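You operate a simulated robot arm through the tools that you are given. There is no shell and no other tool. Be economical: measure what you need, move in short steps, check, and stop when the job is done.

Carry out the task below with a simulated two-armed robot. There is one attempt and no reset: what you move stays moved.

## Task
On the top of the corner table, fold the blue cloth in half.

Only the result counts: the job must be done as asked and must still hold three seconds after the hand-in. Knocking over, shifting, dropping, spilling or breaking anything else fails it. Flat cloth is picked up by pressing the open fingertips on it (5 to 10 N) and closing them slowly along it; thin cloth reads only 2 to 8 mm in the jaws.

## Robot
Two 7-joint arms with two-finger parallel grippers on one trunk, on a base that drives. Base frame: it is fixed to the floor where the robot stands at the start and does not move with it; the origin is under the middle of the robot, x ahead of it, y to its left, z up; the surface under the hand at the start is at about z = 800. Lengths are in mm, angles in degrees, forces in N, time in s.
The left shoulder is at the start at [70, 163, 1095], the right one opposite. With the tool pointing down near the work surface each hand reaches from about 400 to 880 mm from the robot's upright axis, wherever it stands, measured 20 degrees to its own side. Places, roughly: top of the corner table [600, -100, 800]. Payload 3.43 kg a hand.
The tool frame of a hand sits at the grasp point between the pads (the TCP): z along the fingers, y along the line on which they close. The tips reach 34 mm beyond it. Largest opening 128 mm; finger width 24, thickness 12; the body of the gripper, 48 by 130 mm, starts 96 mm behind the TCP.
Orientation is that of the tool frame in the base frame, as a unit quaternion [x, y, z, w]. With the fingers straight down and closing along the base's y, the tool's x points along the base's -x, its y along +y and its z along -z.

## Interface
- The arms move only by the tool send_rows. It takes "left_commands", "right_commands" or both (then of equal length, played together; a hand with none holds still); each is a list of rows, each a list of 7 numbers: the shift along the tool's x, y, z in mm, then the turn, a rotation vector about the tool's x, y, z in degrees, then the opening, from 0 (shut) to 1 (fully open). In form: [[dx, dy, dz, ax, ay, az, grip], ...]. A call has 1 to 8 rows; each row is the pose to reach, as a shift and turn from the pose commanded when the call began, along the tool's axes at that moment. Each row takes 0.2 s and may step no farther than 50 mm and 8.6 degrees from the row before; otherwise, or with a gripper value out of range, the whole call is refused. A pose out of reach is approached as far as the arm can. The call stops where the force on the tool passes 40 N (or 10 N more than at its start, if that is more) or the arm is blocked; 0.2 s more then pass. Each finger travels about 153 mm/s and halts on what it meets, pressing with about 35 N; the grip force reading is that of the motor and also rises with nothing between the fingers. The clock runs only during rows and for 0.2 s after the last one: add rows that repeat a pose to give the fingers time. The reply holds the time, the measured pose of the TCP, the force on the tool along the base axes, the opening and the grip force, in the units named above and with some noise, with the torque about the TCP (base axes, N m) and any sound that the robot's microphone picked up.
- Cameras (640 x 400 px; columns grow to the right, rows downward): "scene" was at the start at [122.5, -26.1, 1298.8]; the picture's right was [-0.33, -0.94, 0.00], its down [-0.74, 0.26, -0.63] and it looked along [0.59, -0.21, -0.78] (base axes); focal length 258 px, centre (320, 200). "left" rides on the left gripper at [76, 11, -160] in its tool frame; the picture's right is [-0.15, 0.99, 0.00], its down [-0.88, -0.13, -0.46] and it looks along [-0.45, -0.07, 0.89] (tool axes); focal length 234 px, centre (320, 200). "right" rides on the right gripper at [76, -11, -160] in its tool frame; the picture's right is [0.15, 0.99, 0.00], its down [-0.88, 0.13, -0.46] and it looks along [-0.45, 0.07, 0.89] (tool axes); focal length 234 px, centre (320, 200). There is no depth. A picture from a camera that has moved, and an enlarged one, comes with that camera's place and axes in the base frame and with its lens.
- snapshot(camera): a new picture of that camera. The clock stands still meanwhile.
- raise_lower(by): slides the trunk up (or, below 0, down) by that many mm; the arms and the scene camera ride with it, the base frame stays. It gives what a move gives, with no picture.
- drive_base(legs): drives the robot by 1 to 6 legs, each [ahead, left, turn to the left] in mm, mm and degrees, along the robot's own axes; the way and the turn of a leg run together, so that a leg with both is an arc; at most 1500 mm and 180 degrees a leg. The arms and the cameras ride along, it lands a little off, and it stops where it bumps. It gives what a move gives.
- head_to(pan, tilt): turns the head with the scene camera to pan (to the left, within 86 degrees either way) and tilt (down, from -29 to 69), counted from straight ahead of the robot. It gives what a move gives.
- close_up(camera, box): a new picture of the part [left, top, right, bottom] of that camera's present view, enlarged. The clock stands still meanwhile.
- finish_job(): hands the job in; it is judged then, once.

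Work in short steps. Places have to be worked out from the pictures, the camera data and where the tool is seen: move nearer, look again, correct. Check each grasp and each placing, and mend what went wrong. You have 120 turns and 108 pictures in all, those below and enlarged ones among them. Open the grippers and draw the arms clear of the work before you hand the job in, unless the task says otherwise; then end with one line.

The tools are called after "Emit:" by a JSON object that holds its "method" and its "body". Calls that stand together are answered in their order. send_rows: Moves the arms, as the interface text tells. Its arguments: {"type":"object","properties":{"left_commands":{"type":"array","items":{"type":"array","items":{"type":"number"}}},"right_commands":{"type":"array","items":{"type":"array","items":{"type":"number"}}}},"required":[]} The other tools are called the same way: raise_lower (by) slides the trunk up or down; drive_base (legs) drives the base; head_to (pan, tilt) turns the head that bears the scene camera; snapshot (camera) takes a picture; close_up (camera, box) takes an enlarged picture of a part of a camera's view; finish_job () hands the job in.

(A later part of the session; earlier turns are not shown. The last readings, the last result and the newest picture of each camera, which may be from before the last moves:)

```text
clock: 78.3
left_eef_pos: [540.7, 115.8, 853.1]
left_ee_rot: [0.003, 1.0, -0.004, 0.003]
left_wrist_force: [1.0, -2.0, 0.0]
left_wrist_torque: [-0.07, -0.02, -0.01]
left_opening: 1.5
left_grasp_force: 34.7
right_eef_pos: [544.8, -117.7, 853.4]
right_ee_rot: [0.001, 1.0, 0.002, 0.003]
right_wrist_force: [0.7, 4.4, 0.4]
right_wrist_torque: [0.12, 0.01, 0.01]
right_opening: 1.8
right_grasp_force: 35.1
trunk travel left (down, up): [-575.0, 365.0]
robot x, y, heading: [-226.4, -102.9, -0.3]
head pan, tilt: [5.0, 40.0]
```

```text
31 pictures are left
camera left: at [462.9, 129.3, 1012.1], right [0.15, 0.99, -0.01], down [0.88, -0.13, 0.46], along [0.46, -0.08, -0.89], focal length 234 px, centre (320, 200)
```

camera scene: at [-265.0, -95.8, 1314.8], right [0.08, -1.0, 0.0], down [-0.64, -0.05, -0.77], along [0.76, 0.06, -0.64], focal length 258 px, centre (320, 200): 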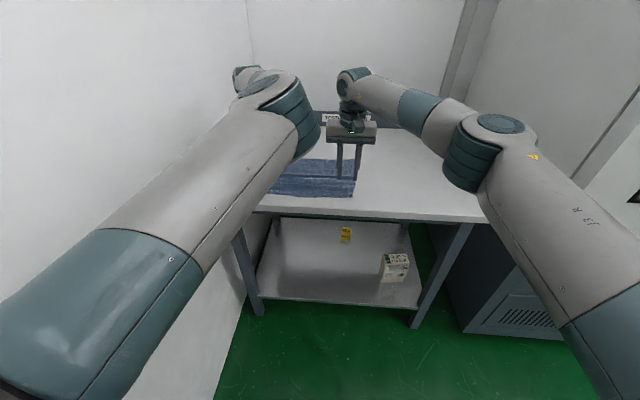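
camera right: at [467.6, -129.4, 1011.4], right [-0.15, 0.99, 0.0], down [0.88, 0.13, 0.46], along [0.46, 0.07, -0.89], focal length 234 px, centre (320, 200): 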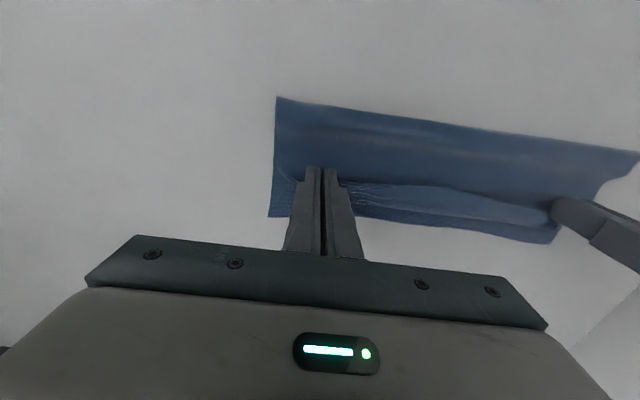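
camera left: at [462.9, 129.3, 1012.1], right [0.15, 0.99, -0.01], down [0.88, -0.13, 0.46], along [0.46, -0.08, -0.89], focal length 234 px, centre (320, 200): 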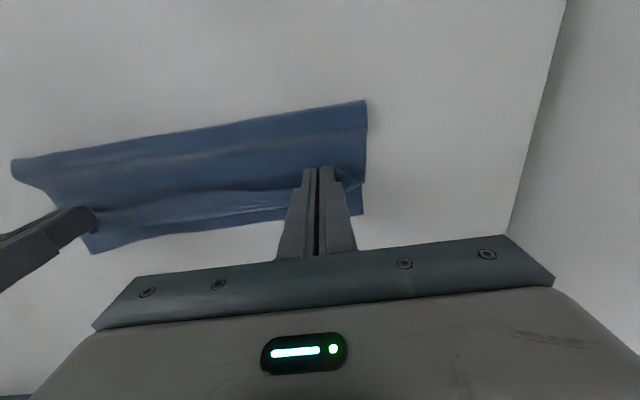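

Fold at ≈485 and far edge at ≈595. I go the last 30 mm so the held edge lands over the far edge, then lower to contact.

Emit:
{"method": "drive_base", "body": {"legs": [[31, 0, 0]]}}

Emit:
{"method": "send_rows", "body": {"left_commands": [[0, 0, 6, 0, 0, 0, 0], [0, 0, 12, 0, 0, 0, 0], [0, 0, 15, 0, 0, 0, 0]], "right_commands": [[0, 0, 6, 0, 0, 0, 0], [0, 0, 12, 0, 0, 0, 0], [0, 0, 15, 0, 0, 0, 0]]}}

Emit:
{"method": "snapshot", "body": {"camera": "right"}}

Emit:
{"method": "snapshot", "body": {"camera": "left"}}

```text
clock: 79.1
left_eef_pos: [570.6, 115.5, 852.4]
left_ee_rot: [0.003, 1.0, -0.004, 0.004]
left_wrist_force: [-0.1, -2.5, -0.2]
left_wrist_torque: [-0.05, -0.02, -0.03]
left_opening: 1.5
left_grasp_force: 35.2
right_eef_pos: [573.1, -117.2, 852.8]
right_ee_rot: [0.0, 1.0, 0.002, 0.003]
right_wrist_force: [0.3, 2.9, -0.1]
right_wrist_torque: [0.07, 0.01, 0.04]
right_opening: 1.6
right_grasp_force: 34.4
trunk travel left (down, up): [-575.0, 365.0]
robot x, y, heading: [-197.5, -102.5, -0.5]
head pan, tilt: [5.0, 40.0]
```

```text
clock: 79.9
left_eef_pos: [570.3, 115.5, 838.2]
left_ee_rot: [0.003, 1.0, -0.004, 0.003]
left_wrist_force: [0.8, -3.1, 0.4]
left_wrist_torque: [-0.07, 0.04, -0.01]
left_opening: 1.3
left_grasp_force: 34.6
right_eef_pos: [574.1, -117.3, 837.8]
right_ee_rot: [-0.001, 1.0, 0.003, 0.003]
right_wrist_force: [-0.8, 1.7, 0.7]
right_wrist_torque: [0.07, 0.01, 0.02]
right_opening: 1.6
right_grasp_force: 34.7
trunk travel left (down, up): [-575.0, 365.0]
robot x, y, heading: [-197.6, -104.0, -0.1]
head pan, tilt: [5.0, 40.0]
```

```text
30 pictures are left
camera right: at [497.8, -129.0, 995.7], right [-0.15, 0.99, 0.0], down [0.88, 0.13, 0.46], along [0.46, 0.07, -0.89], focal length 234 px, centre (320, 200)
```

right: 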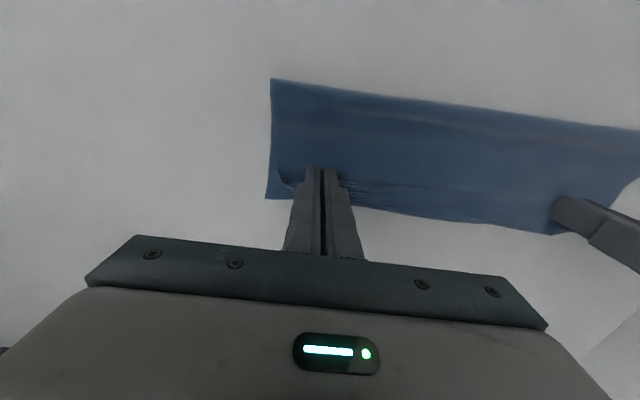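

```text
29 pictures are left
camera left: at [492.5, 128.9, 996.6], right [0.15, 0.99, -0.01], down [0.88, -0.13, 0.46], along [0.46, -0.08, -0.89], focal length 234 px, centre (320, 200)
```

left: 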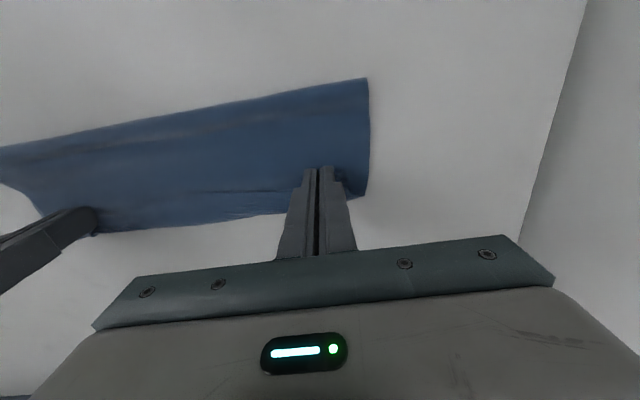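

The upper layer now covers the lower one almost edge to edge. I open the jaws gently, let the cloth relax, and lift away.

Emit:
{"method": "send_rows", "body": {"left_commands": [[0, 0, 2, 0, 0, 0, 0.06], [0, 0, 2, 0, 0, 0, 0.14], [0, 0, 2, 0, 0, 0, 0.2], [0, 0, -10, 0, 0, 0, 0.2], [0, 0, -40, 0, 0, 0, 0.2], [0, 0, -80, 0, 0, 0, 0.2]], "right_commands": [[0, 0, 2, 0, 0, 0, 0.06], [0, 0, 2, 0, 0, 0, 0.14], [0, 0, 2, 0, 0, 0, 0.2], [0, 0, -10, 0, 0, 0, 0.2], [0, 0, -40, 0, 0, 0, 0.2], [0, 0, -80, 0, 0, 0, 0.2]]}}

Emit:
{"method": "snapshot", "body": {"camera": "right"}}

Emit:
{"method": "snapshot", "body": {"camera": "left"}}

```text
clock: 81.3
left_eef_pos: [569.5, 115.3, 916.8]
left_ee_rot: [0.003, 1.0, -0.004, 0.003]
left_wrist_force: [-0.3, 0.1, 0.3]
left_wrist_torque: [0.04, -0.01, 0.0]
left_opening: 25.7
left_grasp_force: 0.1
right_eef_pos: [573.8, -117.2, 917.9]
right_ee_rot: [0.0, 1.0, 0.003, 0.002]
right_wrist_force: [-0.5, 1.1, 0.0]
right_wrist_torque: [0.01, -0.03, 0.0]
right_opening: 25.5
right_grasp_force: 0.0
trunk travel left (down, up): [-575.0, 365.0]
robot x, y, heading: [-198.4, -103.4, -0.4]
head pan, tilt: [5.0, 40.0]
```

```text
28 pictures are left
camera right: at [495.6, -128.3, 1076.3], right [-0.15, 0.99, 0.0], down [0.88, 0.13, 0.46], along [0.45, 0.07, -0.89], focal length 234 px, centre (320, 200)
```

right: 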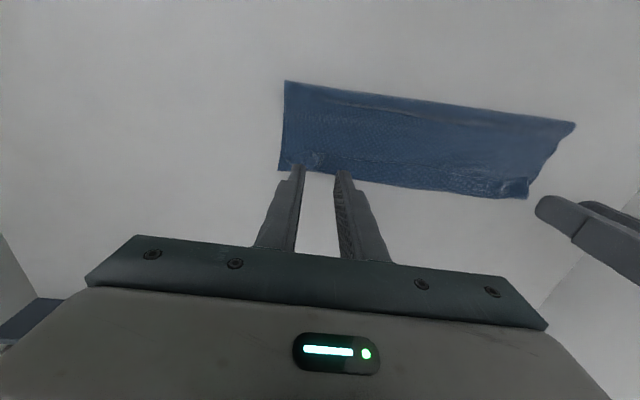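

```text
27 pictures are left
camera left: at [491.5, 127.9, 1076.4], right [0.15, 0.99, -0.01], down [0.88, -0.13, 0.46], along [0.46, -0.08, -0.89], focal length 234 px, centre (320, 200)
```

left: 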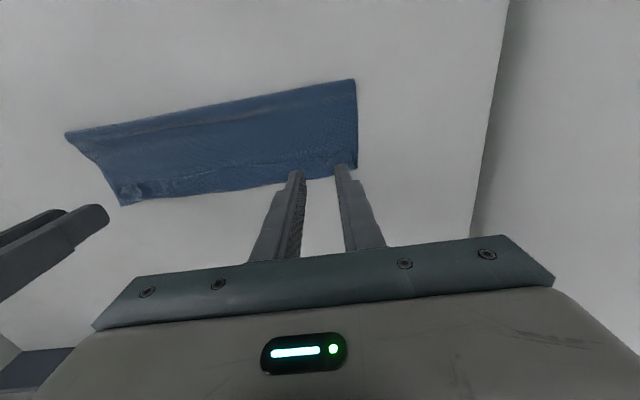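

The cloth lies folded, about 100 × 310 mm. I move the hands off and take enlarged views to check edge alignment and hidden folds.

Emit:
{"method": "close_up", "body": {"camera": "right", "box": [265, 65, 585, 215]}}

Emit:
{"method": "close_up", "body": {"camera": "left", "box": [55, 65, 375, 215]}}

```text
2.00 times, centred on (425, 140) of right
camera zoom: at [495.6, -128.3, 1076.3], right [-0.15, 0.99, 0.0], down [0.88, 0.13, 0.46], along [0.45, 0.07, -0.89], focal length 468 px, centre (110, 320)
```

zoom: 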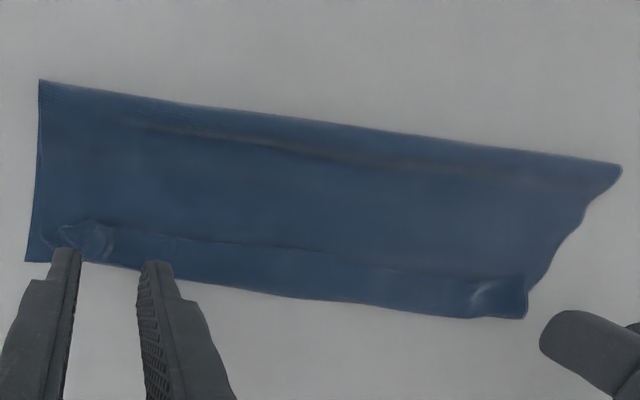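

```text
2.00 times, centred on (215, 140) of left
camera zoom: at [491.5, 127.9, 1076.4], right [0.15, 0.99, -0.01], down [0.88, -0.13, 0.46], along [0.46, -0.08, -0.89], focal length 468 px, centre (530, 320)
```

zoom: 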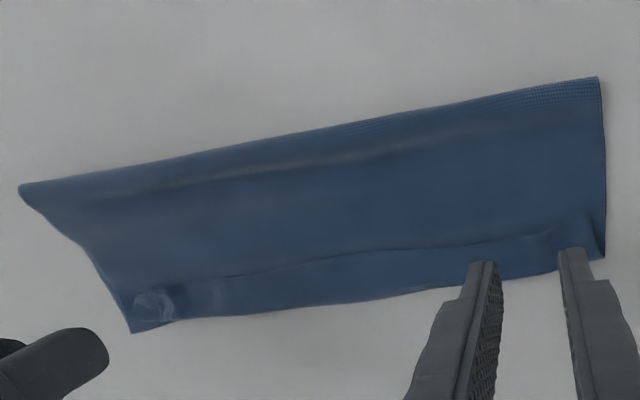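

Close inspection shows a hem of about 27 mm at the held edge folded back on top (lip at x≈570), while the fold is at ≈502 and the far edge at ≈598. I regrasp the crumpled corner ridges, which still stand up, with less overlap and without pressing on the layers below.

Emit:
{"method": "send_rows", "body": {"left_commands": [[4, 0, 30, 0, 0, 0, 0.18], [4, 0, 60, 0, 0, 0, 0.18], [4, 0, 79, 0, 0, 0, 0.18], [4, 0, 79, 0, 0, 0, 0.1], [4, 0, 79, 0, 0, 0, 0.03], [4, 0, 79, 0, 0, 0, 0], [4, 0, 79, 0, 0, 0, 0], [4, 0, 60, 0, 0, 0, 0]], "right_commands": [[4, 0, 30, 0, 0, 0, 0.18], [4, 0, 60, 0, 0, 0, 0.18], [4, 0, 80, 0, 0, 0, 0.18], [4, 0, 80, 0, 0, 0, 0.1], [4, 0, 80, 0, 0, 0, 0.03], [4, 0, 80, 0, 0, 0, 0], [4, 0, 80, 0, 0, 0, 0], [4, 0, 61, 0, 0, 0, 0]]}}

Emit:
{"method": "close_up", "body": {"camera": "right", "box": [265, 65, 585, 265]}}

Emit:
{"method": "close_up", "body": {"camera": "left", "box": [55, 65, 375, 265]}}

```text
clock: 83.1
left_eef_pos: [566.8, 113.1, 858.8]
left_ee_rot: [0.002, 1.0, -0.005, 0.004]
left_wrist_force: [0.6, -1.1, 0.9]
left_wrist_torque: [-0.02, -0.08, -0.04]
left_opening: 1.3
left_grasp_force: 35.1
right_eef_pos: [567.3, -118.8, 857.3]
right_ee_rot: [0.0, 1.0, 0.002, 0.003]
right_wrist_force: [-0.2, 2.2, -1.1]
right_wrist_torque: [0.03, -0.01, 0.03]
right_opening: 1.3
right_grasp_force: 35.3
trunk travel left (down, up): [-575.0, 365.0]
robot x, y, heading: [-198.9, -100.6, -0.2]
head pan, tilt: [5.0, 40.0]
```

```text
2.00 times, centred on (425, 165) of right
camera zoom: at [490.7, -130.8, 1015.7], right [-0.15, 0.99, 0.0], down [0.88, 0.13, 0.46], along [0.46, 0.07, -0.89], focal length 468 px, centre (110, 270)
```

zoom: 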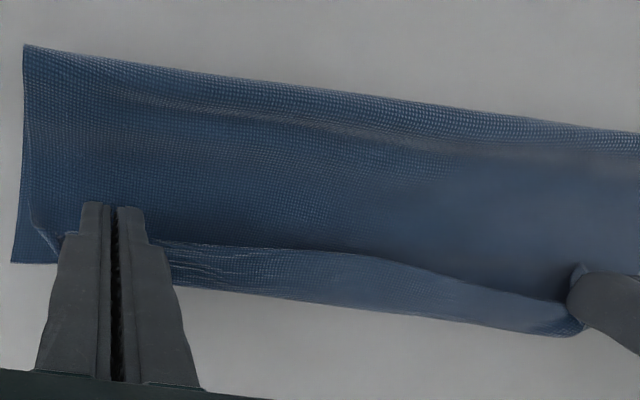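

```text
2.00 times, centred on (215, 165) of left
camera zoom: at [488.9, 127.7, 1017.6], right [0.15, 0.99, -0.01], down [0.88, -0.13, 0.46], along [0.46, -0.08, -0.89], focal length 468 px, centre (530, 270)
```

zoom: 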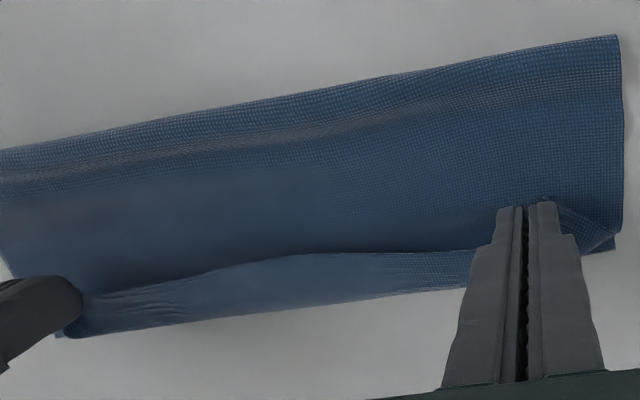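

Both hem corners are held cleanly. I carry the edge back and up so the fold rolls back to about x≈460, then check.

Emit:
{"method": "send_rows", "body": {"left_commands": [[15, 0, -20, 0, 0, 0, 0], [30, 0, -38, 0, 0, 0, 0], [45, 0, -52, 0, 0, 0, 0], [58, 0, -62, 0, 0, 0, 0]], "right_commands": [[15, 0, -20, 0, 0, 0, 0], [30, 0, -38, 0, 0, 0, 0], [45, 0, -52, 0, 0, 0, 0], [58, 0, -62, 0, 0, 0, 0]]}}

Emit:
{"method": "drive_base", "body": {"legs": [[-60, 0, 0]]}}

Emit:
{"method": "snapshot", "body": {"camera": "right"}}

```text
clock: 84.1
left_eef_pos: [505.8, 118.5, 918.6]
left_ee_rot: [0.001, 1.0, -0.005, 0.002]
left_wrist_force: [0.4, -5.8, 0.8]
left_wrist_torque: [-0.25, -0.03, -0.08]
left_opening: 1.2
left_grasp_force: 34.5
right_eef_pos: [510.3, -118.6, 920.6]
right_ee_rot: [0.001, 1.0, 0.002, 0.003]
right_wrist_force: [0.2, 5.5, -0.2]
right_wrist_torque: [0.22, -0.01, 0.05]
right_opening: 1.7
right_grasp_force: 34.4
trunk travel left (down, up): [-575.0, 365.0]
robot x, y, heading: [-195.6, -104.4, -0.3]
head pan, tilt: [5.0, 40.0]
```

```text
clock: 85.1
left_eef_pos: [448.3, 117.9, 920.8]
left_ee_rot: [0.002, 1.0, -0.005, 0.004]
left_wrist_force: [-0.1, -7.0, 0.3]
left_wrist_torque: [-0.23, -0.02, -0.1]
left_opening: 1.0
left_grasp_force: 35.2
right_eef_pos: [449.8, -118.8, 920.4]
right_ee_rot: [0.001, 1.0, 0.002, 0.002]
right_wrist_force: [0.0, 5.4, 0.1]
right_wrist_torque: [0.23, -0.01, 0.05]
right_opening: 1.6
right_grasp_force: 34.9
trunk travel left (down, up): [-575.0, 365.0]
robot x, y, heading: [-254.1, -102.2, -0.2]
head pan, tilt: [5.0, 40.0]
```

```text
22 pictures are left
camera right: at [373.9, -130.8, 1078.0], right [-0.15, 0.99, 0.0], down [0.88, 0.13, 0.46], along [0.46, 0.07, -0.89], focal length 234 px, centre (320, 200)
```

right: 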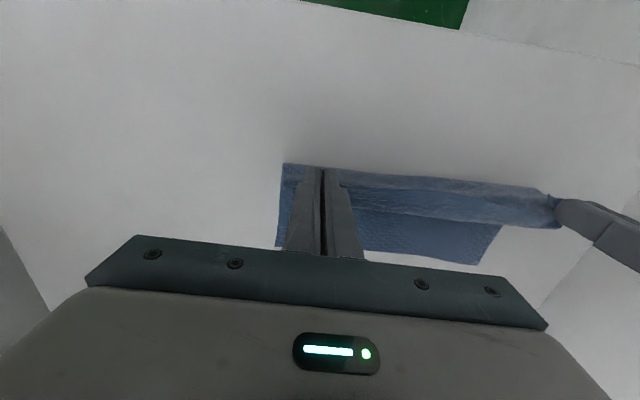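

The fold is at ≈469 and the far edge at 595. I go 10 mm farther back to compensate for creep, then descend diagonally to a stop near x≈540 this time.

Emit:
{"method": "send_rows", "body": {"left_commands": [[10, 0, 6, 0, 0, 0, 0], [10, 0, 16, 0, 0, 0, 0], [10, 0, 16, 0, 0, 0, 0], [-2, 0, 28, 0, 0, 0, 0], [-12, 0, 38, 0, 0, 0, 0]], "right_commands": [[10, 0, 6, 0, 0, 0, 0], [10, 0, 16, 0, 0, 0, 0], [10, 0, 16, 0, 0, 0, 0], [-2, 0, 28, 0, 0, 0, 0], [-12, 0, 38, 0, 0, 0, 0]]}}

Emit:
{"method": "drive_base", "body": {"legs": [[17, 0, 0]]}}

Emit:
{"method": "send_rows", "body": {"left_commands": [[0, 0, 8, 0, 0, 0, 0], [0, 0, 15, 0, 0, 0, 0]], "right_commands": [[0, 0, 8, 0, 0, 0, 0], [0, 0, 15, 0, 0, 0, 0]]}}

Emit:
{"method": "drive_base", "body": {"legs": [[20, 0, 0]]}}

Emit:
{"method": "send_rows", "body": {"left_commands": [[0, 0, 8, 0, 0, 0, 0], [0, 0, 15, 0, 0, 0, 0]], "right_commands": [[0, 0, 8, 0, 0, 0, 0], [0, 0, 15, 0, 0, 0, 0]]}}

Emit:
{"method": "drive_base", "body": {"legs": [[22, 0, 0]]}}

Emit:
{"method": "snapshot", "body": {"camera": "right"}}

```text
clock: 86.3
left_eef_pos: [460.9, 117.8, 880.1]
left_ee_rot: [0.003, 1.0, -0.006, 0.004]
left_wrist_force: [0.6, -5.6, -0.3]
left_wrist_torque: [-0.18, 0.02, -0.02]
left_opening: 1.5
left_grasp_force: 35.0
right_eef_pos: [466.3, -119.0, 881.9]
right_ee_rot: [0.0, 1.0, 0.002, 0.001]
right_wrist_force: [-1.0, 6.3, 0.9]
right_wrist_torque: [0.19, -0.01, 0.06]
right_opening: 1.6
right_grasp_force: 34.6
trunk travel left (down, up): [-575.0, 365.0]
robot x, y, heading: [-256.7, -99.8, -0.0]
head pan, tilt: [5.0, 40.0]
```

```text
clock: 87.1
left_eef_pos: [475.6, 117.9, 882.7]
left_ee_rot: [0.001, 1.0, -0.005, 0.004]
left_wrist_force: [-0.1, -7.0, 0.6]
left_wrist_torque: [-0.28, -0.03, -0.1]
left_opening: 1.1
left_grasp_force: 35.4
right_eef_pos: [483.3, -118.7, 883.2]
right_ee_rot: [0.0, 1.0, 0.003, 0.003]
right_wrist_force: [0.1, 6.6, 0.5]
right_wrist_torque: [0.23, 0.01, 0.03]
right_opening: 1.6
right_grasp_force: 35.1
trunk travel left (down, up): [-575.0, 365.0]
robot x, y, heading: [-237.3, -100.6, -0.5]
head pan, tilt: [5.0, 40.0]
```

```text
clock: 87.7
left_eef_pos: [480.5, 117.0, 864.5]
left_ee_rot: [0.002, 1.0, -0.005, 0.003]
left_wrist_force: [0.0, -4.9, -1.0]
left_wrist_torque: [-0.19, 0.02, -0.01]
left_opening: 1.3
left_grasp_force: 34.9
right_eef_pos: [483.8, -119.8, 865.8]
right_ee_rot: [-0.001, 1.0, 0.003, 0.002]
right_wrist_force: [0.7, 5.7, 0.4]
right_wrist_torque: [0.16, 0.05, 0.04]
right_opening: 2.0
right_grasp_force: 35.2
trunk travel left (down, up): [-575.0, 365.0]
robot x, y, heading: [-239.9, -106.3, -0.4]
head pan, tilt: [5.0, 40.0]
```

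```text
clock: 88.5
left_eef_pos: [495.8, 118.6, 867.2]
left_ee_rot: [0.001, 1.0, -0.005, 0.004]
left_wrist_force: [-0.3, -6.3, -0.8]
left_wrist_torque: [-0.17, -0.01, -0.09]
left_opening: 1.5
left_grasp_force: 34.6
right_eef_pos: [503.1, -120.2, 867.9]
right_ee_rot: [0.0, 1.0, 0.002, 0.003]
right_wrist_force: [0.3, 6.1, -0.4]
right_wrist_torque: [0.2, -0.02, 0.05]
right_opening: 1.8
right_grasp_force: 35.1
trunk travel left (down, up): [-575.0, 365.0]
robot x, y, heading: [-224.1, -99.8, -0.2]
head pan, tilt: [5.0, 40.0]
```

```text
clock: 89.0
left_eef_pos: [498.9, 116.0, 850.6]
left_ee_rot: [0.001, 1.0, -0.006, 0.003]
left_wrist_force: [-0.7, -3.8, -0.1]
left_wrist_torque: [-0.16, 0.02, -0.08]
left_opening: 1.4
left_grasp_force: 35.3
right_eef_pos: [503.6, -119.3, 851.6]
right_ee_rot: [0.0, 1.0, 0.003, 0.001]
right_wrist_force: [-0.2, 4.9, 0.1]
right_wrist_torque: [0.15, 0.01, 0.03]
right_opening: 1.7
right_grasp_force: 35.3
trunk travel left (down, up): [-575.0, 365.0]
robot x, y, heading: [-220.3, -100.4, -0.3]
head pan, tilt: [5.0, 40.0]
```

```text
clock: 89.8
left_eef_pos: [517.5, 117.9, 853.2]
left_ee_rot: [0.002, 1.0, -0.007, 0.005]
left_wrist_force: [0.2, -5.2, 0.0]
left_wrist_torque: [-0.18, -0.01, -0.03]
left_opening: 1.5
left_grasp_force: 35.2
right_eef_pos: [523.9, -119.8, 854.7]
right_ee_rot: [0.0, 1.0, 0.003, 0.004]
right_wrist_force: [0.0, 5.0, 0.3]
right_wrist_torque: [0.15, -0.05, 0.06]
right_opening: 1.7
right_grasp_force: 34.8
trunk travel left (down, up): [-575.0, 365.0]
robot x, y, heading: [-201.6, -105.9, -0.2]
head pan, tilt: [5.0, 40.0]
```

```text
21 pictures are left
camera right: at [446.1, -131.5, 1012.4], right [-0.15, 0.99, 0.01], down [0.88, 0.13, 0.46], along [0.46, 0.07, -0.89], focal length 234 px, centre (320, 200)
```

right: 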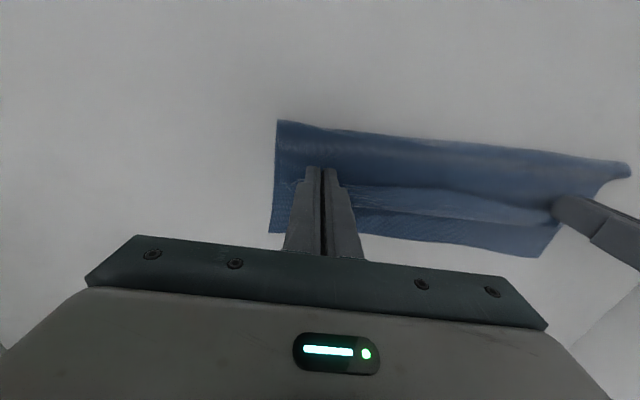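

The main fold is near target (≈480), with the spare flap looped ahead of the fingers. I lay it down and release here; then I will flip the loose hem forward as a separate small step while a hand pins the folded part.

Emit:
{"method": "send_rows", "body": {"left_commands": [[0, 0, 8, 0, 0, 0, 0], [0, 0, 15, 0, 0, 0, 0], [0, 0, 16, 0, 0, 0, 0.08], [0, 0, 16, 0, 0, 0, 0.2], [0, 0, 5, 0, 0, 0, 0.2], [0, 0, -30, 0, 0, 0, 0.2], [0, 0, -65, 0, 0, 0, 0.2]], "right_commands": [[0, 0, 8, 0, 0, 0, 0], [0, 0, 15, 0, 0, 0, 0], [0, 0, 17, 0, 0, 0, 0.08], [0, 0, 17, 0, 0, 0, 0.2], [0, 0, 5, 0, 0, 0, 0.2], [0, 0, -30, 0, 0, 0, 0.2], [0, 0, -65, 0, 0, 0, 0.2]]}}

Emit:
{"method": "close_up", "body": {"camera": "right", "box": [265, 85, 605, 285]}}

Emit:
{"method": "close_up", "body": {"camera": "left", "box": [35, 85, 375, 285]}}

```text
clock: 91.5
left_eef_pos: [521.2, 116.5, 916.3]
left_ee_rot: [0.002, 1.0, -0.006, 0.004]
left_wrist_force: [0.0, 0.2, 0.0]
left_wrist_torque: [0.0, -0.01, -0.02]
left_opening: 25.8
left_grasp_force: 0.0
right_eef_pos: [523.6, -118.7, 918.7]
right_ee_rot: [-0.001, 1.0, 0.003, 0.003]
right_wrist_force: [-0.3, 0.5, 0.0]
right_wrist_torque: [0.04, 0.01, 0.01]
right_opening: 25.7
right_grasp_force: 0.0
trunk travel left (down, up): [-575.0, 365.0]
robot x, y, heading: [-199.0, -101.5, -0.4]
head pan, tilt: [5.0, 40.0]
```

```text
1.88 times, centred on (435, 185) of right
camera zoom: at [446.2, -130.6, 1076.7], right [-0.15, 0.99, 0.0], down [0.88, 0.13, 0.46], along [0.46, 0.07, -0.89], focal length 441 px, centre (104, 228)
```

zoom: 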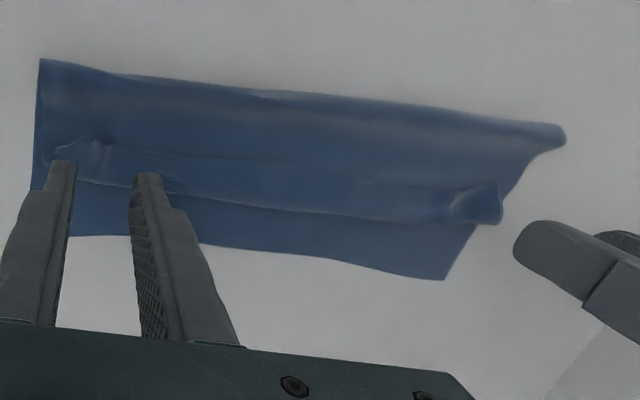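

```text
1.88 times, centred on (205, 185) of left
camera zoom: at [442.6, 130.6, 1075.8], right [0.15, 0.99, -0.01], down [0.88, -0.13, 0.46], along [0.46, -0.08, -0.89], focal length 441 px, centre (536, 228)
```

zoom: 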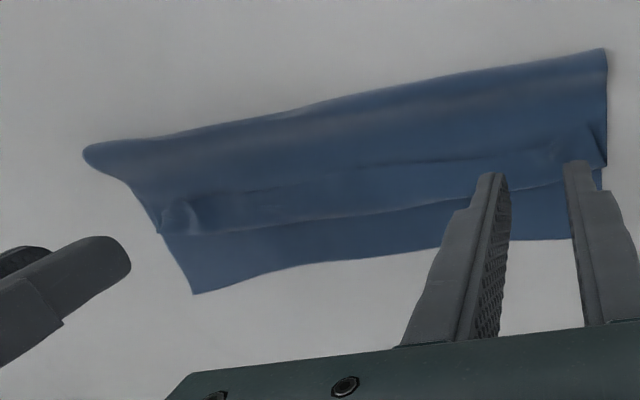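

Very clear now: fold ≈483, hem lip ≈524, bulge ≈555, lower far edge ≈590. Flipping the 31 mm hem forward would put the edge at ≈586, matching the far edge. I regrasp the standing corner ridges and lift slightly.

Emit:
{"method": "send_rows", "body": {"left_commands": [[5, 0, 30, 0, 0, 0, 0.2], [5, 0, 60, 0, 0, 0, 0.2], [5, 0, 78, 0, 0, 0, 0.2], [5, 0, 78, 0, 0, 0, 0.1], [5, 0, 78, 0, 0, 0, 0.03], [5, 0, 78, 0, 0, 0, 0], [5, 0, 78, 0, 0, 0, 0], [-3, 0, 66, 0, 0, 0, 0]], "right_commands": [[5, 0, 30, 0, 0, 0, 0.2], [5, 0, 60, 0, 0, 0, 0.2], [5, 0, 80, 0, 0, 0, 0.2], [5, 0, 80, 0, 0, 0, 0.1], [5, 0, 80, 0, 0, 0, 0.03], [5, 0, 80, 0, 0, 0, 0], [5, 0, 80, 0, 0, 0, 0], [-3, 0, 68, 0, 0, 0, 0]]}}

Emit:
{"method": "close_up", "body": {"camera": "right", "box": [265, 85, 605, 285]}}

```text
clock: 93.2
left_eef_pos: [523.8, 116.3, 851.1]
left_ee_rot: [0.003, 1.0, -0.006, 0.004]
left_wrist_force: [1.0, -3.4, -0.4]
left_wrist_torque: [-0.13, 0.01, -0.03]
left_opening: 1.4
left_grasp_force: 35.5
right_eef_pos: [526.7, -119.7, 849.9]
right_ee_rot: [0.0, 1.0, 0.003, 0.002]
right_wrist_force: [-1.4, 3.3, -0.2]
right_wrist_torque: [0.12, -0.01, 0.05]
right_opening: 1.8
right_grasp_force: 35.1
trunk travel left (down, up): [-575.0, 365.0]
robot x, y, heading: [-200.1, -102.9, -0.5]
head pan, tilt: [5.0, 40.0]
```

```text
1.88 times, centred on (435, 185) of right
camera zoom: at [450.4, -131.0, 1008.0], right [-0.15, 0.99, 0.01], down [0.88, 0.13, 0.46], along [0.46, 0.07, -0.89], focal length 441 px, centre (104, 228)
```

zoom: 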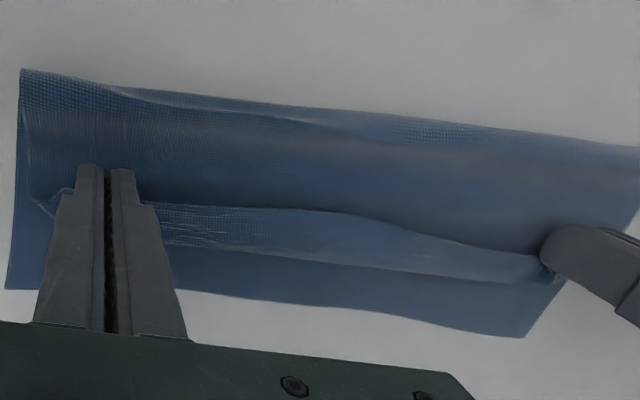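

Both lips are held. I make the small flip with the arms alone: up to h≈30 at x≈540, then down forward to x≈566.

Emit:
{"method": "send_rows", "body": {"left_commands": [[-7, 0, -9, 0, 0, 0, 0], [-14, 0, -14, 0, 0, 0, 0], [-22, 0, -10, 0, 0, 0, 0], [-30, 0, -3, 0, 0, 0, 0], [-37, 0, 4, 0, 0, 0, 0], [-42, 0, 9, 0, 0, 0, 0], [-42, 0, 9, 0, 0, 0, 0]], "right_commands": [[-7, 0, -9, 0, 0, 0, 0], [-14, 0, -14, 0, 0, 0, 0], [-22, 0, -10, 0, 0, 0, 0], [-30, 0, -3, 0, 0, 0, 0], [-37, 0, 4, 0, 0, 0, 0], [-42, 0, 9, 0, 0, 0, 0], [-42, 0, 9, 0, 0, 0, 0]]}}

Emit:
{"method": "snapshot", "body": {"camera": "right"}}

```text
clock: 94.8
left_eef_pos: [566.3, 116.5, 841.5]
left_ee_rot: [0.002, 1.0, -0.006, 0.003]
left_wrist_force: [0.0, -4.5, -0.3]
left_wrist_torque: [-0.1, -0.04, -0.04]
left_opening: 1.1
left_grasp_force: 35.1
right_eef_pos: [572.1, -119.6, 842.4]
right_ee_rot: [0.0, 1.0, 0.004, 0.002]
right_wrist_force: [0.0, 3.6, 0.6]
right_wrist_torque: [0.17, 0.04, 0.04]
right_opening: 1.5
right_grasp_force: 34.8
trunk travel left (down, up): [-575.0, 365.0]
robot x, y, heading: [-198.6, -102.1, -0.4]
head pan, tilt: [5.0, 40.0]
```

```text
17 pictures are left
camera right: at [493.5, -131.2, 1000.3], right [-0.15, 0.99, 0.01], down [0.88, 0.13, 0.46], along [0.46, 0.07, -0.89], focal length 234 px, centre (320, 200)
```

right: 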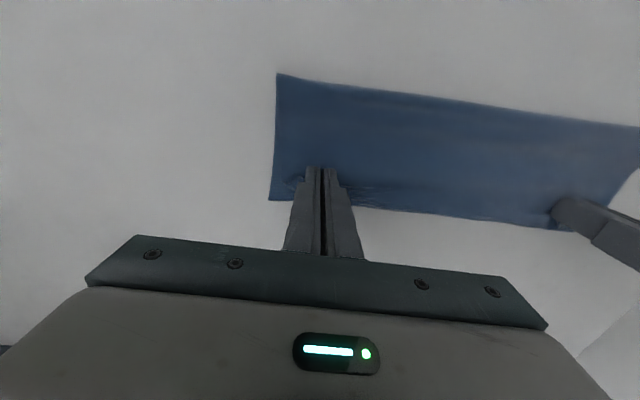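

The flap now covers the lower layer nearly edge to edge: fold ≈494, far edge ≈600. I lower, release, and lift to inspect.

Emit:
{"method": "send_rows", "body": {"left_commands": [[0, 0, 4, 0, 0, 0, 0], [0, 0, 5, 0, 0, 0, 0.08], [0, 0, 5, 0, 0, 0, 0.2], [0, 0, -5, 0, 0, 0, 0.2], [0, 0, -40, 0, 0, 0, 0.2], [0, 0, -80, 0, 0, 0, 0.2]], "right_commands": [[0, 0, 4, 0, 0, 0, 0], [0, 0, 6, 0, 0, 0, 0.08], [0, 0, 6, 0, 0, 0, 0.2], [0, 0, -5, 0, 0, 0, 0.2], [0, 0, -40, 0, 0, 0, 0.2], [0, 0, -80, 0, 0, 0, 0.2]]}}

Emit:
{"method": "close_up", "body": {"camera": "right", "box": [265, 65, 585, 215]}}

Emit:
{"method": "close_up", "body": {"camera": "left", "box": [55, 65, 375, 215]}}

```text
clock: 96.2
left_eef_pos: [563.8, 119.4, 918.9]
left_ee_rot: [0.001, 1.0, -0.007, 0.003]
left_wrist_force: [0.2, -0.7, 0.2]
left_wrist_torque: [-0.02, -0.03, 0.04]
left_opening: 25.5
left_grasp_force: 0.1
right_eef_pos: [566.1, -119.7, 921.1]
right_ee_rot: [0.0, 1.0, 0.002, 0.003]
right_wrist_force: [0.9, 0.0, 0.0]
right_wrist_torque: [0.01, -0.02, 0.03]
right_opening: 25.5
right_grasp_force: 0.1
trunk travel left (down, up): [-575.0, 365.0]
robot x, y, heading: [-201.3, -102.0, -0.1]
head pan, tilt: [5.0, 40.0]
```

```text
2.00 times, centred on (425, 140) of right
camera zoom: at [488.2, -131.1, 1078.9], right [-0.15, 0.99, 0.0], down [0.88, 0.13, 0.46], along [0.46, 0.07, -0.89], focal length 468 px, centre (110, 320)
```

zoom: 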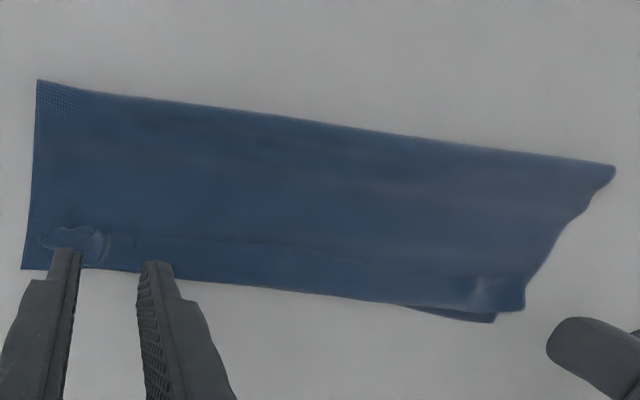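

```text
2.00 times, centred on (215, 140) of left
camera zoom: at [486.9, 132.2, 1077.9], right [0.15, 0.99, -0.01], down [0.88, -0.13, 0.46], along [0.46, -0.08, -0.89], focal length 468 px, centre (530, 320)
```

zoom: 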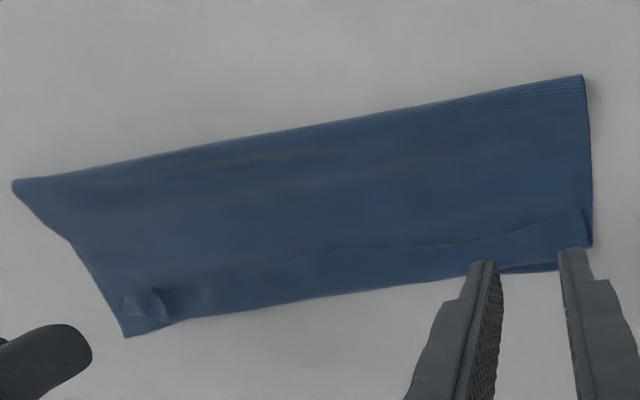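

Fold ≈494, far edge ≈600, with a residual hem of ~22 mm turned back on top (lip ≈575). I grip the lip once more with small overlap and flip it fully forward past the far edge, so that I can then grip the edge from the front side without a hook.

Emit:
{"method": "send_rows", "body": {"left_commands": [[-3, 0, 40, 0, 0, 0, 0.2], [-3, 0, 70, 0, 0, 0, 0.2], [-3, 0, 81, 0, 0, 0, 0.2], [-3, 0, 81, 0, 0, 0, 0.1], [-3, 0, 81, 0, 0, 0, 0.03], [-3, 0, 81, 0, 0, 0, 0], [-3, 0, 81, 0, 0, 0, 0]], "right_commands": [[-1, 0, 40, 0, 0, 0, 0.2], [-1, 0, 70, 0, 0, 0, 0.2], [-1, 0, 83, 0, 0, 0, 0.2], [-1, 0, 83, 0, 0, 0, 0.1], [-1, 0, 83, 0, 0, 0, 0.03], [-1, 0, 83, 0, 0, 0, 0], [-1, 0, 83, 0, 0, 0, 0]]}}

Emit:
{"method": "send_rows", "body": {"left_commands": [[-3, 0, -10, 0, 0, 0, 0], [-10, 0, -20, 0, 0, 0, 0], [-18, 0, -22, 0, 0, 0, 0], [-26, 0, -16, 0, 0, 0, 0], [-34, 0, -8, 0, 0, 0, 0], [-40, 0, -2, 0, 0, 0, 0], [-40, 0, -2, 0, 0, 0, 0]], "right_commands": [[-3, 0, -10, 0, 0, 0, 0], [-10, 0, -20, 0, 0, 0, 0], [-18, 0, -22, 0, 0, 0, 0], [-26, 0, -16, 0, 0, 0, 0], [-34, 0, -8, 0, 0, 0, 0], [-40, 0, -2, 0, 0, 0, 0], [-40, 0, -2, 0, 0, 0, 0]]}}

Emit:
{"method": "snapshot", "body": {"camera": "right"}}

```text
clock: 97.8
left_eef_pos: [565.7, 113.6, 838.9]
left_ee_rot: [0.003, 1.0, -0.005, 0.003]
left_wrist_force: [-0.5, -1.7, -0.2]
left_wrist_torque: [-0.07, 0.0, -0.02]
left_opening: 1.2
left_grasp_force: 35.0
right_eef_pos: [570.8, -118.4, 836.9]
right_ee_rot: [0.0, 1.0, 0.004, 0.003]
right_wrist_force: [1.3, 1.5, 7.1]
right_wrist_torque: [0.03, -0.05, 0.05]
right_opening: 1.6
right_grasp_force: 35.3
trunk travel left (down, up): [-575.0, 365.0]
robot x, y, heading: [-201.5, -102.5, -0.5]
head pan, tilt: [5.0, 40.0]
```

```text
clock: 99.5
left_eef_pos: [606.6, 115.1, 844.8]
left_ee_rot: [0.002, 1.0, -0.006, 0.003]
left_wrist_force: [0.3, -3.8, 0.1]
left_wrist_torque: [-0.15, 0.01, -0.03]
left_opening: 1.7
left_grasp_force: 35.2
right_eef_pos: [604.6, -118.3, 845.1]
right_ee_rot: [0.001, 1.0, 0.004, 0.003]
right_wrist_force: [0.0, 3.9, -0.2]
right_wrist_torque: [0.13, 0.01, 0.04]
right_opening: 1.7
right_grasp_force: 34.8
right hand out of reach, approached as far as the arm can: row 6, 7
trunk travel left (down, up): [-575.0, 365.0]
robot x, y, heading: [-203.6, -103.7, -0.3]
head pan, tilt: [5.0, 40.0]
```

```text
14 pictures are left
camera right: at [527.8, -130.6, 1003.5], right [-0.15, 0.99, 0.01], down [0.88, 0.13, 0.46], along [0.46, 0.07, -0.89], focal length 234 px, centre (320, 200)
```

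right: 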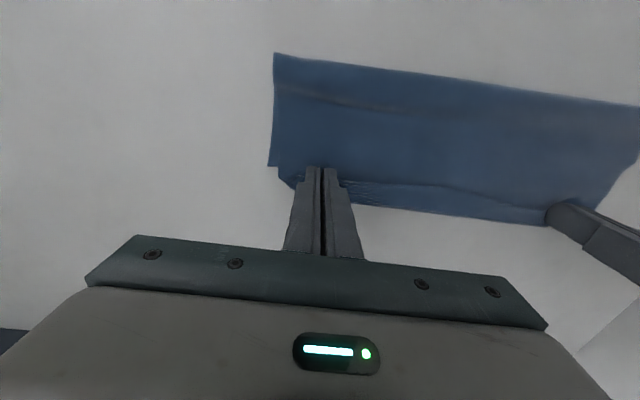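

Pulling forward dragged the fold to ≈517, but now the edge lies forward, unhemmed. I release here and will regrip the edge from its front side, so the cloth leaves the fingers toward the fold with no hook, and then re-lay it in a full clean pass.

Emit:
{"method": "send_rows", "body": {"left_commands": [[0, 0, 6, 0, 0, 0, 0], [0, 0, 7, 0, 0, 0, 0.1], [0, 0, 7, 0, 0, 0, 0.27], [0, 0, 0, 0, 0, 0, 0.27], [0, 0, -40, 0, 0, 0, 0.27], [0, 0, -75, 0, 0, 0, 0.27]], "right_commands": [[0, 0, 6, 0, 0, 0, 0], [0, 0, 8, 0, 0, 0, 0.1], [0, 0, 8, 0, 0, 0, 0.27], [0, 0, 0, 0, 0, 0, 0.27], [0, 0, -40, 0, 0, 0, 0.27], [0, 0, -75, 0, 0, 0, 0.27]]}}

Emit:
{"method": "drive_base", "body": {"legs": [[50, 0, 0]]}}

Emit:
{"method": "snapshot", "body": {"camera": "right"}}

Emit:
{"method": "snapshot", "body": {"camera": "left"}}

```text
clock: 100.8
left_eef_pos: [606.0, 115.7, 916.6]
left_ee_rot: [0.003, 1.0, -0.005, 0.004]
left_wrist_force: [0.2, -0.1, -0.7]
left_wrist_torque: [0.03, -0.03, -0.03]
left_opening: 34.7
left_grasp_force: 0.0
right_eef_pos: [603.0, -120.2, 922.5]
right_ee_rot: [0.0, 1.0, 0.003, 0.003]
right_wrist_force: [-0.7, 0.0, 0.4]
right_wrist_torque: [0.01, -0.04, 0.04]
right_opening: 34.5
right_grasp_force: 0.1
trunk travel left (down, up): [-575.0, 365.0]
robot x, y, heading: [-201.7, -107.9, -0.2]
head pan, tilt: [5.0, 40.0]
```

```text
clock: 101.8
left_eef_pos: [656.6, 114.5, 917.0]
left_ee_rot: [0.003, 1.0, -0.004, 0.004]
left_wrist_force: [0.7, 0.3, -0.3]
left_wrist_torque: [0.04, 0.02, -0.01]
left_opening: 34.6
left_grasp_force: 0.0
right_eef_pos: [652.2, -119.9, 923.1]
right_ee_rot: [-0.001, 1.0, 0.003, 0.002]
right_wrist_force: [0.2, 0.1, -0.2]
right_wrist_torque: [0.06, 0.03, -0.02]
right_opening: 34.7
right_grasp_force: 0.1
trunk travel left (down, up): [-575.0, 365.0]
robot x, y, heading: [-150.7, -102.5, -0.6]
head pan, tilt: [5.0, 40.0]
```

```text
13 pictures are left
camera right: at [575.6, -131.4, 1080.3], right [-0.15, 0.99, 0.01], down [0.88, 0.13, 0.46], along [0.46, 0.07, -0.89], focal length 234 px, centre (320, 200)
```

right: 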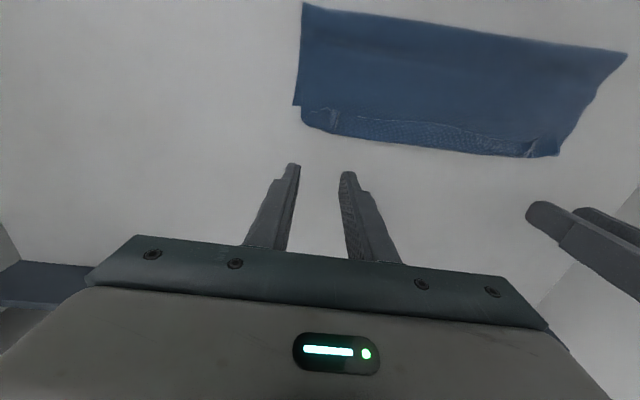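

```text
12 pictures are left
camera left: at [579.8, 129.2, 1076.1], right [0.15, 0.99, -0.01], down [0.88, -0.13, 0.46], along [0.46, -0.08, -0.89], focal length 234 px, centre (320, 200)
```

left: 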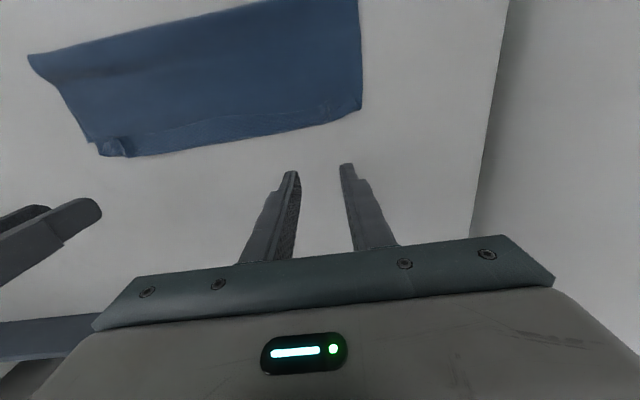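

I take one enlarged view of the front band to see whether the edge is lying open or still turned back.

Emit:
{"method": "close_up", "body": {"camera": "right", "box": [285, 80, 445, 180]}}

```text
4.00 times, centred on (365, 130) of right
camera zoom: at [575.6, -131.4, 1080.3], right [-0.15, 0.99, 0.01], down [0.88, 0.13, 0.46], along [0.46, 0.07, -0.89], focal length 937 px, centre (140, 480)
```

zoom: 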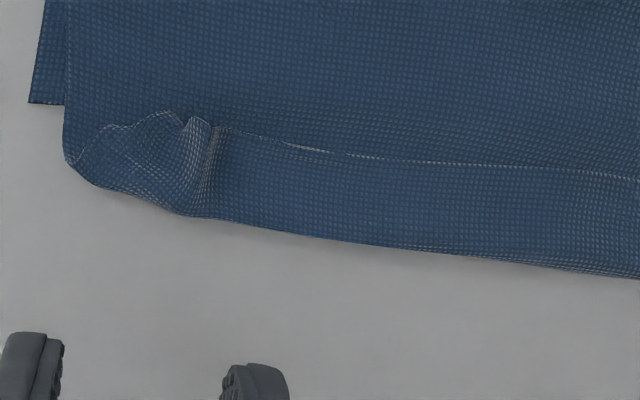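

The hem (≈24 mm) is turned back on top with its lip at x≈600 facing the robot. I open the jaws wide so four fingertips sit behind the lip, descend lightly to the top layer, and prepare to sweep forward and turn the hem over like a page.

Emit:
{"method": "send_rows", "body": {"left_commands": [[35, -12, 0, 0, 0, 0, 0.7], [76, -24, 20, 0, 0, 0, 0.7], [76, -24, 60, 0, 0, 0, 0.7], [76, -24, 76, 0, 0, 0, 0.7], [76, -24, 79, 0, 0, 0, 0.7], [76, -24, 79, 0, 0, 0, 0.7]], "right_commands": [[35, 15, 0, 0, 0, 0, 0.7], [72, 30, 20, 0, 0, 0, 0.7], [72, 30, 65, 0, 0, 0, 0.7], [72, 30, 82, 0, 0, 0, 0.7], [72, 30, 85, 0, 0, 0, 0.7], [72, 30, 85, 0, 0, 0, 0.7]]}}

```text
clock: 103.2
left_eef_pos: [581.3, 90.5, 836.6]
left_ee_rot: [0.003, 1.0, -0.005, 0.003]
left_wrist_force: [0.0, 0.1, 0.4]
left_wrist_torque: [0.04, -0.04, 0.0]
left_opening: 89.9
left_grasp_force: 0.1
right_eef_pos: [581.0, -91.3, 837.2]
right_ee_rot: [0.0, 1.0, 0.003, 0.003]
right_wrist_force: [0.4, -1.2, -0.1]
right_wrist_torque: [-0.02, 0.0, -0.02]
right_opening: 89.9
right_grasp_force: 0.0
trunk travel left (down, up): [-575.0, 365.0]
robot x, y, heading: [-155.3, -102.5, -0.2]
head pan, tilt: [5.0, 40.0]
```

The tips hover about 2–3 mm over the table with no load. I sweep forward 35 mm at this height, then rise slightly over the next 25 mm.

Emit:
{"method": "send_rows", "body": {"left_commands": [[-8, 0, 0, 0, 0, 0, 0.7], [-16, 0, 0, 0, 0, 0, 0.7], [-24, 0, 0, 0, 0, 0, 0.7], [-32, 0, -1, 0, 0, 0, 0.7], [-40, 0, -3, 0, 0, 0, 0.7], [-48, 0, -5, 0, 0, 0, 0.7], [-56, 0, -6, 0, 0, 0, 0.7], [-64, 0, -6, 0, 0, 0, 0.7]], "right_commands": [[-8, 0, 0, 0, 0, 0, 0.7], [-16, 0, 0, 0, 0, 0, 0.7], [-24, 0, 0, 0, 0, 0, 0.7], [-32, 0, -1, 0, 0, 0, 0.7], [-40, 0, -3, 0, 0, 0, 0.7], [-48, 0, -5, 0, 0, 0, 0.7], [-56, 0, -6, 0, 0, 0, 0.7], [-64, 0, -6, 0, 0, 0, 0.7]]}}

Emit:
{"method": "snapshot", "body": {"camera": "right"}}

```text
clock: 105.0
left_eef_pos: [644.6, 90.9, 844.6]
left_ee_rot: [0.003, 1.0, -0.006, 0.003]
left_wrist_force: [0.2, 0.0, 0.0]
left_wrist_torque: [-0.02, -0.01, 0.0]
left_opening: 89.6
left_grasp_force: 0.1
right_eef_pos: [644.9, -87.5, 843.2]
right_ee_rot: [0.0, 1.0, 0.002, 0.003]
right_wrist_force: [-0.2, 0.0, -0.9]
right_wrist_torque: [-0.03, 0.0, 0.0]
right_opening: 89.5
right_grasp_force: 0.0
trunk travel left (down, up): [-575.0, 365.0]
robot x, y, heading: [-149.3, -102.5, -0.5]
head pan, tilt: [5.0, 40.0]
```

```text
10 pictures are left
camera right: at [566.9, -99.2, 1000.4], right [-0.15, 0.99, 0.0], down [0.88, 0.13, 0.46], along [0.46, 0.07, -0.89], focal length 234 px, centre (320, 200)
```

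right: 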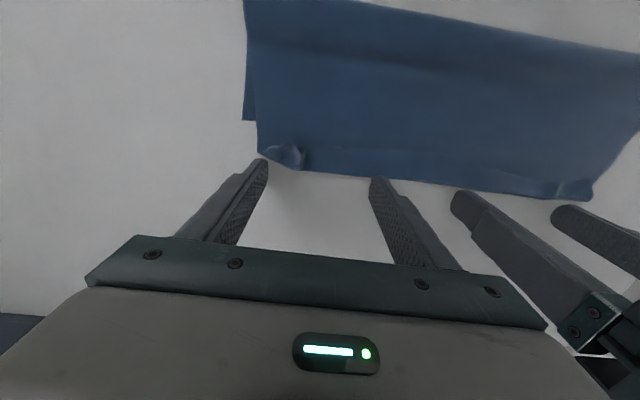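

The front edge is now at ≈637 and the band seems gone. One close-up to confirm that the hem turned over.

Emit:
{"method": "close_up", "body": {"camera": "right", "box": [235, 90, 475, 220]}}

```text
2.67 times, centred on (355, 155) of right
camera zoom: at [566.9, -99.2, 1000.4], right [-0.15, 0.99, 0.0], down [0.88, 0.13, 0.46], along [0.46, 0.07, -0.89], focal length 624 px, centre (227, 320)
```

zoom: 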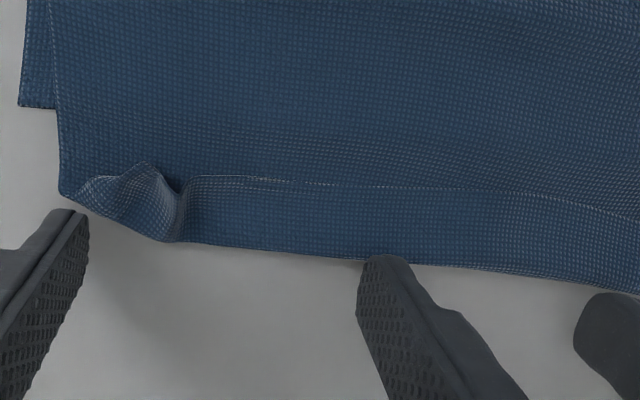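

The hem is still turned back (lip ≈617, front ≈640). I regrip just its lip with ~4 mm overlap this time, at x_t≈609.

Emit:
{"method": "send_rows", "body": {"left_commands": [[5, 10, -30, 0, 0, 0, 0.5], [36, 25, -35, 0, 0, 0, 0.2], [36, 25, -35, 0, 0, 0, 0.2], [36, 25, -10, 0, 0, 0, 0.2], [36, 25, 6, 0, 0, 0, 0.2], [36, 25, 6, 0, 0, 0, 0.1], [36, 25, 6, 0, 0, 0, 0], [36, 25, 6, 0, 0, 0, 0]], "right_commands": [[5, -12, -30, 0, 0, 0, 0.5], [36, -31, -35, 0, 0, 0, 0.2], [36, -31, -35, 0, 0, 0, 0.2], [36, -31, -10, 0, 0, 0, 0.2], [36, -31, 6, 0, 0, 0, 0.2], [36, -31, 6, 0, 0, 0, 0.1], [36, -31, 6, 0, 0, 0, 0], [36, -31, 6, 0, 0, 0, 0]]}}

Emit:
{"method": "send_rows", "body": {"left_commands": [[-2, 0, -12, 0, 0, 0, 0], [-8, 0, -26, 0, 0, 0, 0], [-16, 0, -32, 0, 0, 0, 0], [-16, 0, -32, 0, 0, 0, 0]], "right_commands": [[-2, 0, -12, 0, 0, 0, 0], [-8, 0, -26, 0, 0, 0, 0], [-16, 0, -32, 0, 0, 0, 0], [-16, 0, -32, 0, 0, 0, 0]]}}

Emit:
{"method": "snapshot", "body": {"camera": "right"}}

```text
clock: 106.8
left_eef_pos: [610.8, 117.6, 838.0]
left_ee_rot: [0.003, 1.0, -0.006, 0.003]
left_wrist_force: [0.0, 0.1, -0.5]
left_wrist_torque: [-0.01, 0.05, -0.02]
left_opening: 0.1
left_grasp_force: 33.4
right_eef_pos: [609.9, -121.1, 837.2]
right_ee_rot: [0.0, 1.0, 0.003, 0.002]
right_wrist_force: [-0.5, 0.8, 0.7]
right_wrist_torque: [0.0, 0.03, 0.01]
right_opening: 0.1
right_grasp_force: 33.5
trunk travel left (down, up): [-575.0, 365.0]
robot x, y, heading: [-147.2, -104.9, -0.3]
head pan, tilt: [5.0, 40.0]
```

```text
clock: 107.8
left_eef_pos: [625.7, 116.5, 869.9]
left_ee_rot: [0.003, 1.0, -0.005, 0.003]
left_wrist_force: [0.2, 0.6, 1.1]
left_wrist_torque: [-0.02, 0.01, 0.01]
left_opening: 0.0
left_grasp_force: 32.9
right_eef_pos: [624.1, -119.5, 869.6]
right_ee_rot: [0.001, 1.0, 0.004, 0.003]
right_wrist_force: [0.2, 0.3, -0.5]
right_wrist_torque: [0.01, 0.0, 0.0]
right_opening: 0.1
right_grasp_force: 33.0
trunk travel left (down, up): [-575.0, 365.0]
robot x, y, heading: [-151.8, -103.2, -0.5]
head pan, tilt: [5.0, 40.0]
```

```text
8 pictures are left
camera right: at [547.0, -132.2, 1028.0], right [-0.15, 0.99, 0.01], down [0.88, 0.13, 0.46], along [0.46, 0.07, -0.89], focal length 234 px, centre (320, 200)
```

right: 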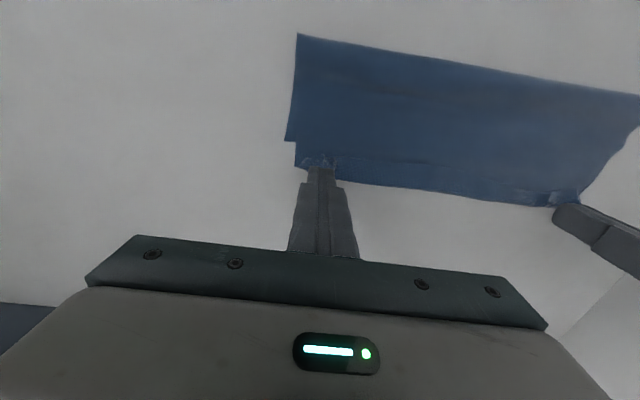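

The lip was missed (opening 0.1 mm). I try 5 mm farther forward, at x_t≈615, and read the opening as feedback.

Emit:
{"method": "send_rows", "body": {"left_commands": [[10, 0, 0, 0, 0, 0, 0.2], [10, 0, 10, 0, 0, 0, 0.2], [10, 0, 25, 0, 0, 0, 0.2], [10, 0, 32, 0, 0, 0, 0.2], [10, 0, 33, 0, 0, 0, 0.1], [10, 0, 33, 0, 0, 0, 0], [10, 0, 33, 0, 0, 0, 0], [10, 0, 22, 0, 0, 0, 0]], "right_commands": [[10, 0, 0, 0, 0, 0, 0.2], [10, 0, 10, 0, 0, 0, 0.2], [10, 0, 25, 0, 0, 0, 0.2], [10, 0, 32, 0, 0, 0, 0.2], [10, 0, 33, 0, 0, 0, 0.1], [10, 0, 33, 0, 0, 0, 0], [10, 0, 33, 0, 0, 0, 0], [10, 0, 22, 0, 0, 0, 0]]}}

```text
clock: 109.6
left_eef_pos: [614.8, 113.9, 846.8]
left_ee_rot: [0.002, 1.0, -0.006, 0.004]
left_wrist_force: [-0.9, -0.5, 0.3]
left_wrist_torque: [0.03, -0.02, -0.04]
left_opening: 0.1
left_grasp_force: 33.4
right_eef_pos: [615.5, -120.0, 847.8]
right_ee_rot: [0.0, 1.0, 0.003, 0.002]
right_wrist_force: [0.4, 0.5, 0.6]
right_wrist_torque: [-0.02, -0.01, -0.01]
right_opening: 1.6
right_grasp_force: 35.2
trunk travel left (down, up): [-575.0, 365.0]
robot x, y, heading: [-148.5, -103.9, -0.3]
head pan, tilt: [5.0, 40.0]
```

The right hand has it (1.6 mm); the left missed. I reopen the left, move it 6 mm farther forward, and close again while the right holds.

Emit:
{"method": "send_rows", "body": {"left_commands": [[0, 2, -8, 0, 0, 0, 0.2], [-6, 2, -8, 0, 0, 0, 0.2], [-6, 2, 5, 0, 0, 0, 0.2], [-6, 2, 11.5, 0, 0, 0, 0.2], [-6, 2, 11.5, 0, 0, 0, 0.1], [-6, 2, 11.5, 0, 0, 0, 0], [-6, 2, 11.5, 0, 0, 0, 0], [-6, 2, 0, 0, 0, 0, 0]]}}

```text
clock: 111.4
left_eef_pos: [621.6, 117.0, 848.4]
left_ee_rot: [0.003, 1.0, -0.005, 0.004]
left_wrist_force: [0.1, 0.2, 0.5]
left_wrist_torque: [0.02, -0.01, 0.01]
left_opening: 1.2
left_grasp_force: 34.8
right_eef_pos: [615.0, -119.0, 848.4]
right_ee_rot: [0.0, 1.0, 0.003, 0.003]
right_wrist_force: [-1.2, 1.1, 0.6]
right_wrist_torque: [0.0, -0.02, 0.02]
right_opening: 1.6
right_grasp_force: 35.4
trunk travel left (down, up): [-575.0, 365.0]
robot x, y, heading: [-149.7, -107.2, -0.4]
head pan, tilt: [5.0, 40.0]
```

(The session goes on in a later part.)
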